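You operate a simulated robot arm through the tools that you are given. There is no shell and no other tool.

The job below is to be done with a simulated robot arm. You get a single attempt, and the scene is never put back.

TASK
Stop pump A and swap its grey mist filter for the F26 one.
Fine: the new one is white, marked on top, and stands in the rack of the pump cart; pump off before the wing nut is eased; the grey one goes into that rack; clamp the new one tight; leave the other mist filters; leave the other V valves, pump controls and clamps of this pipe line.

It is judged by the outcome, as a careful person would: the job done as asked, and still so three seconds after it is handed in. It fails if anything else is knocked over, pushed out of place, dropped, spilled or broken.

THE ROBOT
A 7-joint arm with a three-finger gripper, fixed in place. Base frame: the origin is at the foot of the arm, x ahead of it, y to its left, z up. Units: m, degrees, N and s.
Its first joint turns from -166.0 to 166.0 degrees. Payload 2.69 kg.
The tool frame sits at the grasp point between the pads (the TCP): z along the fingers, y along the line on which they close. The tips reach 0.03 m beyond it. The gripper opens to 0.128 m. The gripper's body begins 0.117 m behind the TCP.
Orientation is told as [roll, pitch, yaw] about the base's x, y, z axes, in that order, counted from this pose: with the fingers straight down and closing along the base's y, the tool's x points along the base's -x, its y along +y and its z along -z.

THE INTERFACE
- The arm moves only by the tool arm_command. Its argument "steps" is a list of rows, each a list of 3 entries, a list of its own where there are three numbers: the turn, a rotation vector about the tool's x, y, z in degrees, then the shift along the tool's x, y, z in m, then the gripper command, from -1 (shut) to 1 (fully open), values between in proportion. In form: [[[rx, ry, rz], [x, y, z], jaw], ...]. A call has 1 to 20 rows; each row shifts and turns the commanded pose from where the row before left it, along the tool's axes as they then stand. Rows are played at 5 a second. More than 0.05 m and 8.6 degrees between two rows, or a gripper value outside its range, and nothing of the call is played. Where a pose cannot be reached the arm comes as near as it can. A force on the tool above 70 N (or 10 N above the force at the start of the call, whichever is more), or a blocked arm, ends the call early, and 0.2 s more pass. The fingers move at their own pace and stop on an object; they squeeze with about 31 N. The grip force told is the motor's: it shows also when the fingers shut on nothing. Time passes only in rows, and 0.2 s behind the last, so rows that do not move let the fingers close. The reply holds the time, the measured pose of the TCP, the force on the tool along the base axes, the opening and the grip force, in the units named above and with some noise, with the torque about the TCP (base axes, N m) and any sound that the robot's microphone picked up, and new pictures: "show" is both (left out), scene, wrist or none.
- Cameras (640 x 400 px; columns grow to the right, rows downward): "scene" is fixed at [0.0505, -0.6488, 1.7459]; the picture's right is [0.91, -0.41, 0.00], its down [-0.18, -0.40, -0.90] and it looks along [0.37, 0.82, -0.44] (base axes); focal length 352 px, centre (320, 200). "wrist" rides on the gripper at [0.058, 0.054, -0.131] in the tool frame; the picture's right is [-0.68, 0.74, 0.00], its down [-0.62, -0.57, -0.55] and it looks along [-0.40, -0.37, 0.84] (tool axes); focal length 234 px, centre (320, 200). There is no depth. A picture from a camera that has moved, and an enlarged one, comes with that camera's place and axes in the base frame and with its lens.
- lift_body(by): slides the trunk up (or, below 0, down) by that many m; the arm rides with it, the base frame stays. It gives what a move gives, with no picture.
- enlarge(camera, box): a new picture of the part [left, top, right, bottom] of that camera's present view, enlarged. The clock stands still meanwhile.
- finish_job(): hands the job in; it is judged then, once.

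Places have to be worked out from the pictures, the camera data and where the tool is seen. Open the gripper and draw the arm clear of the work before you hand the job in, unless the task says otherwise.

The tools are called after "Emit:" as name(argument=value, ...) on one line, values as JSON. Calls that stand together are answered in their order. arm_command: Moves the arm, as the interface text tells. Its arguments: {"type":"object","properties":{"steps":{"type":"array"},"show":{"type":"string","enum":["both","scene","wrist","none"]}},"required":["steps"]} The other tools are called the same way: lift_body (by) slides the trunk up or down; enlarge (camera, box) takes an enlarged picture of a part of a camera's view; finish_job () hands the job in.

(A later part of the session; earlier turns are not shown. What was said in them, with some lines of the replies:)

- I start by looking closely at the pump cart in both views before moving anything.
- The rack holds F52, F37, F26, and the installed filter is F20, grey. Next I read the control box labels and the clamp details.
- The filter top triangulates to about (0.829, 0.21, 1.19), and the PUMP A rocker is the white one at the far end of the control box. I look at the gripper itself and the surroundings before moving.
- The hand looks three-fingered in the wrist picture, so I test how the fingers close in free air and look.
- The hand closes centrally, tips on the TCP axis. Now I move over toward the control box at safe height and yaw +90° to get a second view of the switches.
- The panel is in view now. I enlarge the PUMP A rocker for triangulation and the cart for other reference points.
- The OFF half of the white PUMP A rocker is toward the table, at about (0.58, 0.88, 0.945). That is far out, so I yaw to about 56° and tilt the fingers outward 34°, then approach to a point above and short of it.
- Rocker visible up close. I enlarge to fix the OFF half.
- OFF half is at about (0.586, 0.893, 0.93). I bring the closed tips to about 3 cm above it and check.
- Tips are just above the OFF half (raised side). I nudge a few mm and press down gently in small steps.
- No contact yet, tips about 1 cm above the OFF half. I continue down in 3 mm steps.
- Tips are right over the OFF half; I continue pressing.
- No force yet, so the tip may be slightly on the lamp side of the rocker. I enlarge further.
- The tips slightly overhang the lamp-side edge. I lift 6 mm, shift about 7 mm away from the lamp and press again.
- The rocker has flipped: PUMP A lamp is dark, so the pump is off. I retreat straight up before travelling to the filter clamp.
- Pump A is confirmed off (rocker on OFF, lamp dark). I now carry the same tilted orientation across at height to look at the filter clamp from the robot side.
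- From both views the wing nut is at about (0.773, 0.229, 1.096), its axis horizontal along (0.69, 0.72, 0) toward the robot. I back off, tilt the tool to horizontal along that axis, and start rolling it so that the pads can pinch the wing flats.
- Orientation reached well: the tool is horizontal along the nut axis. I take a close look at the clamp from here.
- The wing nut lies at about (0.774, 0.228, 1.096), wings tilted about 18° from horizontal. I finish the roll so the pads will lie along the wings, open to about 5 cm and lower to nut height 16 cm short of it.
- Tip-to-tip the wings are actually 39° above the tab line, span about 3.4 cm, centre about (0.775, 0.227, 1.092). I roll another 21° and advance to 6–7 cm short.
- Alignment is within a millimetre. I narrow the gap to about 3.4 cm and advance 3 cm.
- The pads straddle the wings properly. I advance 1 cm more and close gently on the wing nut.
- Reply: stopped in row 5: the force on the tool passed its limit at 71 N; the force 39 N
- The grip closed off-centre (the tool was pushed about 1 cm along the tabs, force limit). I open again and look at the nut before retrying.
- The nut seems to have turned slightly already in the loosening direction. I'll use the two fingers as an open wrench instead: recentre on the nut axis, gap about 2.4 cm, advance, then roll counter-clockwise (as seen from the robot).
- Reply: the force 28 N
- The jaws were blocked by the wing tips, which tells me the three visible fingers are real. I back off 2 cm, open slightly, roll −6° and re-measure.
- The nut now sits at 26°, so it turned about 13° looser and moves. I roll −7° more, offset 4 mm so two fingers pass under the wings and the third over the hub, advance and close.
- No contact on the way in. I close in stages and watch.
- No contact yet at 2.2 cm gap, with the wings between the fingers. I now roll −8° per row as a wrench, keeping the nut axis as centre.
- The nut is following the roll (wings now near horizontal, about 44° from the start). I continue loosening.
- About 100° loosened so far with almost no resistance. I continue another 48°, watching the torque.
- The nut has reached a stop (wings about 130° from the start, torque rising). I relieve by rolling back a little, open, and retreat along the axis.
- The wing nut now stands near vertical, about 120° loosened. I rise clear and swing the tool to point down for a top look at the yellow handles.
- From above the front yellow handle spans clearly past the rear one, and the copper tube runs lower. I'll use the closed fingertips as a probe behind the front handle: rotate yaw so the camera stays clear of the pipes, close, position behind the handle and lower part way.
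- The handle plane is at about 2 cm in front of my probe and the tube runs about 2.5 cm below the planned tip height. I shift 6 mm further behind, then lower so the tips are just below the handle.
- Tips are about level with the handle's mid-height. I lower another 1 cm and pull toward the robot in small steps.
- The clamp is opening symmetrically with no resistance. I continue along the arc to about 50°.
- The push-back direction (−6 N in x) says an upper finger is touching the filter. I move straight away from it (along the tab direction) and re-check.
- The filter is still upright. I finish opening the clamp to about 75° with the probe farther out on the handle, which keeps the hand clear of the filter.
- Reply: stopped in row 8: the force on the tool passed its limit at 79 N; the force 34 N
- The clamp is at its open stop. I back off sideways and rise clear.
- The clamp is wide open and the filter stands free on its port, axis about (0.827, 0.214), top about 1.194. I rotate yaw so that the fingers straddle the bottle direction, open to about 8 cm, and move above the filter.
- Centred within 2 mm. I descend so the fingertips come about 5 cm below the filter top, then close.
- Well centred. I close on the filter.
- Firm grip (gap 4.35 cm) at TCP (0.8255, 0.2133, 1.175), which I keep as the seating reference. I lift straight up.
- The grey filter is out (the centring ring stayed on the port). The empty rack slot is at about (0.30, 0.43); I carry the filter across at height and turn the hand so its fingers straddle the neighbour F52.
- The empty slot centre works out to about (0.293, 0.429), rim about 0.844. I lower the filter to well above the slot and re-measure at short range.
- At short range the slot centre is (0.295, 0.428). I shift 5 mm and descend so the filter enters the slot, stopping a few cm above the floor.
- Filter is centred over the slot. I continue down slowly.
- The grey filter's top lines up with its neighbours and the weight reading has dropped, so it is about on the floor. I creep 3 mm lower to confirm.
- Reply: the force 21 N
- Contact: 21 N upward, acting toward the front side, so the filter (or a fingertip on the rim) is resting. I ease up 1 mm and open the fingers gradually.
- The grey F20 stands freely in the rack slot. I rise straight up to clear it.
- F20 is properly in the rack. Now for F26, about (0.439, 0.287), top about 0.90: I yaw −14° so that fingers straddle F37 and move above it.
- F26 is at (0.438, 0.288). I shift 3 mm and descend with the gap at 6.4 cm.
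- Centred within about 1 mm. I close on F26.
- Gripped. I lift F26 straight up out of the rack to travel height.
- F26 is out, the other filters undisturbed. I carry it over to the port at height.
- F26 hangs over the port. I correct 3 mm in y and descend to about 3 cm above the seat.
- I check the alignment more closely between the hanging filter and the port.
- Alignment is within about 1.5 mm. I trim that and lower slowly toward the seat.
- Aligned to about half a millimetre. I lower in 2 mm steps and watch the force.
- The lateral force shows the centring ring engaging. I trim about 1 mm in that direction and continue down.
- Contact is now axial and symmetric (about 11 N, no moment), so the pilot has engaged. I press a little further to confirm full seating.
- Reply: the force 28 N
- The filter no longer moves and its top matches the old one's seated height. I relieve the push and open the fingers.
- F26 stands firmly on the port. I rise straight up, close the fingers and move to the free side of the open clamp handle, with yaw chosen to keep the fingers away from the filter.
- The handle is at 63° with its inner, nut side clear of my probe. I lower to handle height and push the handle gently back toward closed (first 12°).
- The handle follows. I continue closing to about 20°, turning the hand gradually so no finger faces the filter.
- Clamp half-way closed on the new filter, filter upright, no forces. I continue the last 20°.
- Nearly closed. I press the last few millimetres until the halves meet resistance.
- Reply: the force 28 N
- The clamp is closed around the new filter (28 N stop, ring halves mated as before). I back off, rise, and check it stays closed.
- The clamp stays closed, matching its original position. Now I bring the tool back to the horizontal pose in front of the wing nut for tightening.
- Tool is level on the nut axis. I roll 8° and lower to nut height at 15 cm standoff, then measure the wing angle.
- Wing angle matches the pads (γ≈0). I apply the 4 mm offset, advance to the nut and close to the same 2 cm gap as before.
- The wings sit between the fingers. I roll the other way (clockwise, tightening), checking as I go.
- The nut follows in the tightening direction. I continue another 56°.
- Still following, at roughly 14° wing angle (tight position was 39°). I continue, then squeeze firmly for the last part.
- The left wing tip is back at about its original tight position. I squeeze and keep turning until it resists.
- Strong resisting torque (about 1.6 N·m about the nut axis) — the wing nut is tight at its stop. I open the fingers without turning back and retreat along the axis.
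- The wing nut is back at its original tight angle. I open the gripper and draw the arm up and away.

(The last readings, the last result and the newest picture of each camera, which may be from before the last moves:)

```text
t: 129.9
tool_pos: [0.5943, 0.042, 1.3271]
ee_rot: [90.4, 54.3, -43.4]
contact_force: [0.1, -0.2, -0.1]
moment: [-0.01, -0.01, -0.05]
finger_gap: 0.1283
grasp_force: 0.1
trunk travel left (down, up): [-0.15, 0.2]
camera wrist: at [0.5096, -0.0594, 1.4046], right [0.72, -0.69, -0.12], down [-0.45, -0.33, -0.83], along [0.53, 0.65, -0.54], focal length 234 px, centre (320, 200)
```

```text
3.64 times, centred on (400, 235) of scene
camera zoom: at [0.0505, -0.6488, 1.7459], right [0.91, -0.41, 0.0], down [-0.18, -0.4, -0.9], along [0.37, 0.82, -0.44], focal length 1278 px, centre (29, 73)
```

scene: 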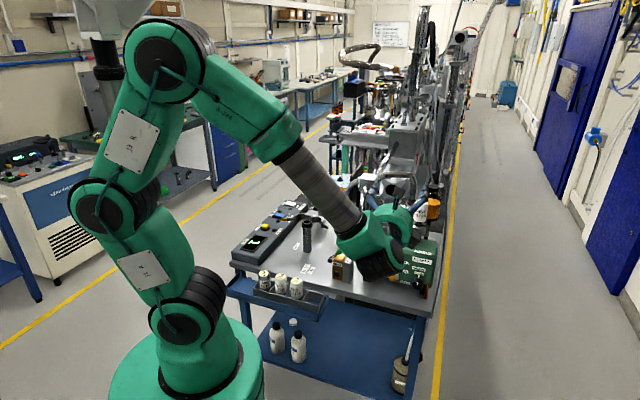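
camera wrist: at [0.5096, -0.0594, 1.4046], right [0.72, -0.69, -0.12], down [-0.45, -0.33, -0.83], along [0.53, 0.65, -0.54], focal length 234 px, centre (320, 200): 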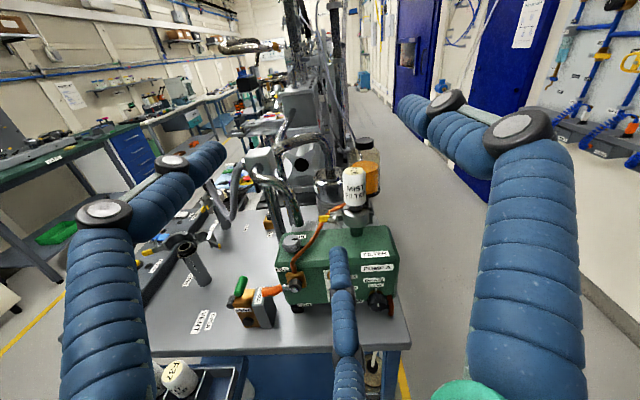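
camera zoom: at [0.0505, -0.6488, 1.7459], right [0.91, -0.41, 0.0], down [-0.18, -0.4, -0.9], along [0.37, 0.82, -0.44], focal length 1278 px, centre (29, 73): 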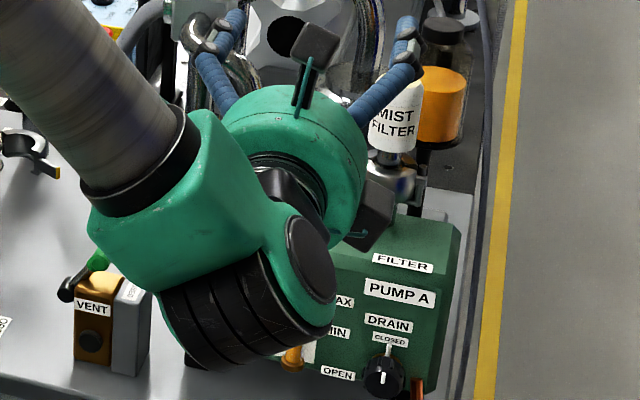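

Pump A is off, rack and control box as expected. I back the arm off further to be clear of the cart and see the valves.

Emit:
arm_command(steps=[[[0, 0, 0], [0.0283, 0.0206, -0.03], 1], [[0, 0, 0], [0.0283, 0.0206, -0.03], 1], [[0, 0, 0], [0.0283, 0.0206, -0.03], 1], [[0, 0, 0], [0.0283, 0.0206, -0.03], 1], [[0, 0, 0], [0.0283, 0.0206, -0.03], 1], [[0, 0, 0], [0, 0, 0], 1]])

Emit:
enlarge(camera="scene", box=[225, 170, 445, 310])

Emit:
enlarge(camera="scene", box=[390, 190, 440, 240])

Emit:
enlarge(camera="wrist", box=[220, 80, 420, 280])

```text
t: 131.3
tool_pos: [0.4916, -0.0678, 1.5004]
ee_rot: [90.5, 54.4, -43.4]
contact_force: [0.4, 0.3, 0.1]
moment: [0.0, -0.01, -0.05]
finger_gap: 0.1282
grasp_force: 0.1
trunk travel left (down, up): [-0.15, 0.2]
camera wrist: at [0.4065, -0.1699, 1.5791], right [0.72, -0.69, -0.12], down [-0.45, -0.33, -0.83], along [0.53, 0.65, -0.54], focal length 234 px, centre (320, 200)
```

scene: 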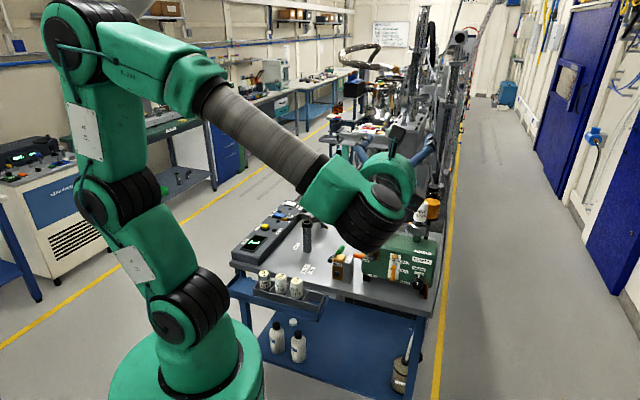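
wrist: 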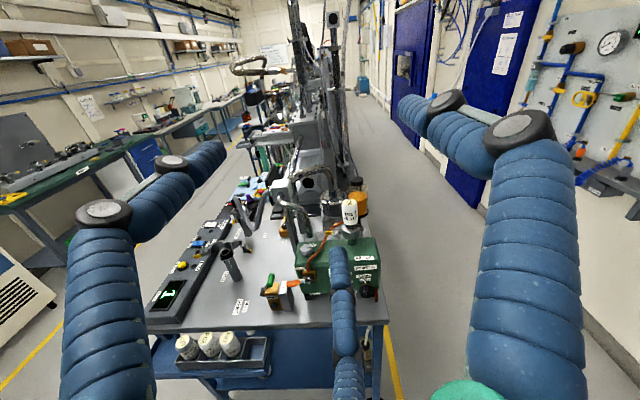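

```text
2.86 times, centred on (335, 240) of scene
camera zoom: at [0.0505, -0.6488, 1.7459], right [0.91, -0.41, 0.0], down [-0.18, -0.4, -0.9], along [0.37, 0.82, -0.44], focal length 1004 px, centre (277, 86)
```

zoom: 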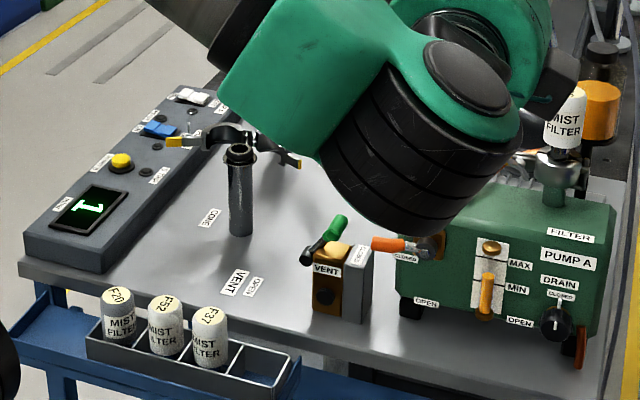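

```text
8.00 times, centred on (415, 215) of scene
camera zoom: at [0.0505, -0.6488, 1.7459], right [0.91, -0.41, 0.0], down [-0.18, -0.4, -0.9], along [0.37, 0.82, -0.44], focal length 2812 px, centre (-440, 80)
```

zoom: 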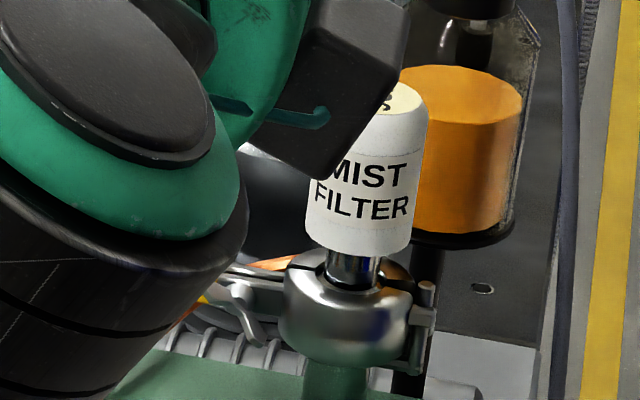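

```text
2.00 times, centred on (320, 180) of wrist
camera zoom: at [0.4065, -0.1699, 1.5791], right [0.72, -0.69, -0.12], down [-0.45, -0.33, -0.83], along [0.53, 0.65, -0.54], focal length 468 px, centre (320, 240)
```

zoom: 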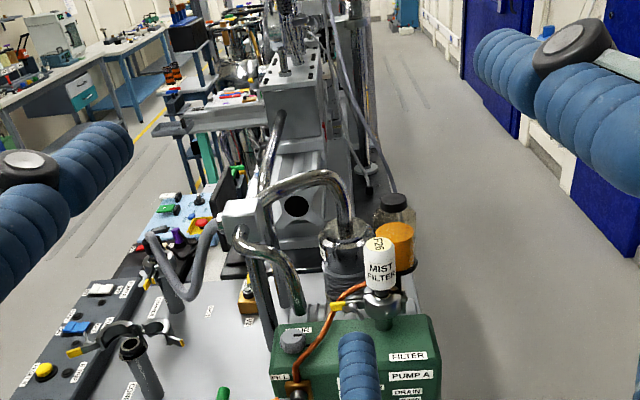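

Final check: pump A is off, and F26 is clamped on the port with the wing nut at its tight angle. The grey F20 is in the rack beside F52 and F37, the valves and other controls look unchanged, and the gripper is open and clear. I hand the job in.

Emit:
finish_job()

```text
The job is handed in.
```

Pump A is stopped and the F26 filter is fitted in place of the grey one. I have handed the job in, but no verdict has come back.

- **Pump:** I switched pump A to OFF before easing the wing nut. Its lamp went dark. The READY lamp next to pump B's switch went out at the same moment, though I did not touch that switch.
- **Old filter:** The grey F20 stands in the end slot of the pump cart rack that was empty.
- **New filter:** F26 is seated on the port with the clamp closed. The wing nut is tightened to its stop, back at the angle it started from.
- **Everything else:** F52 and F37, the VENT, FILL and DRAIN valves, the other controls and the spare clamp look unchanged in the last pictures. The arm is raised clear with the gripper open.

Three contacts were harder than I intended:
- **Wing nut:** My first grip on it was off-centre and hit the force limit at 71 N.
- **Grey filter:** A finger touched it with about 6 N while I opened the clamp; it stayed upright.
- **Clamp:** I pushed it against its open stop at 79 N. It closed normally afterwards.
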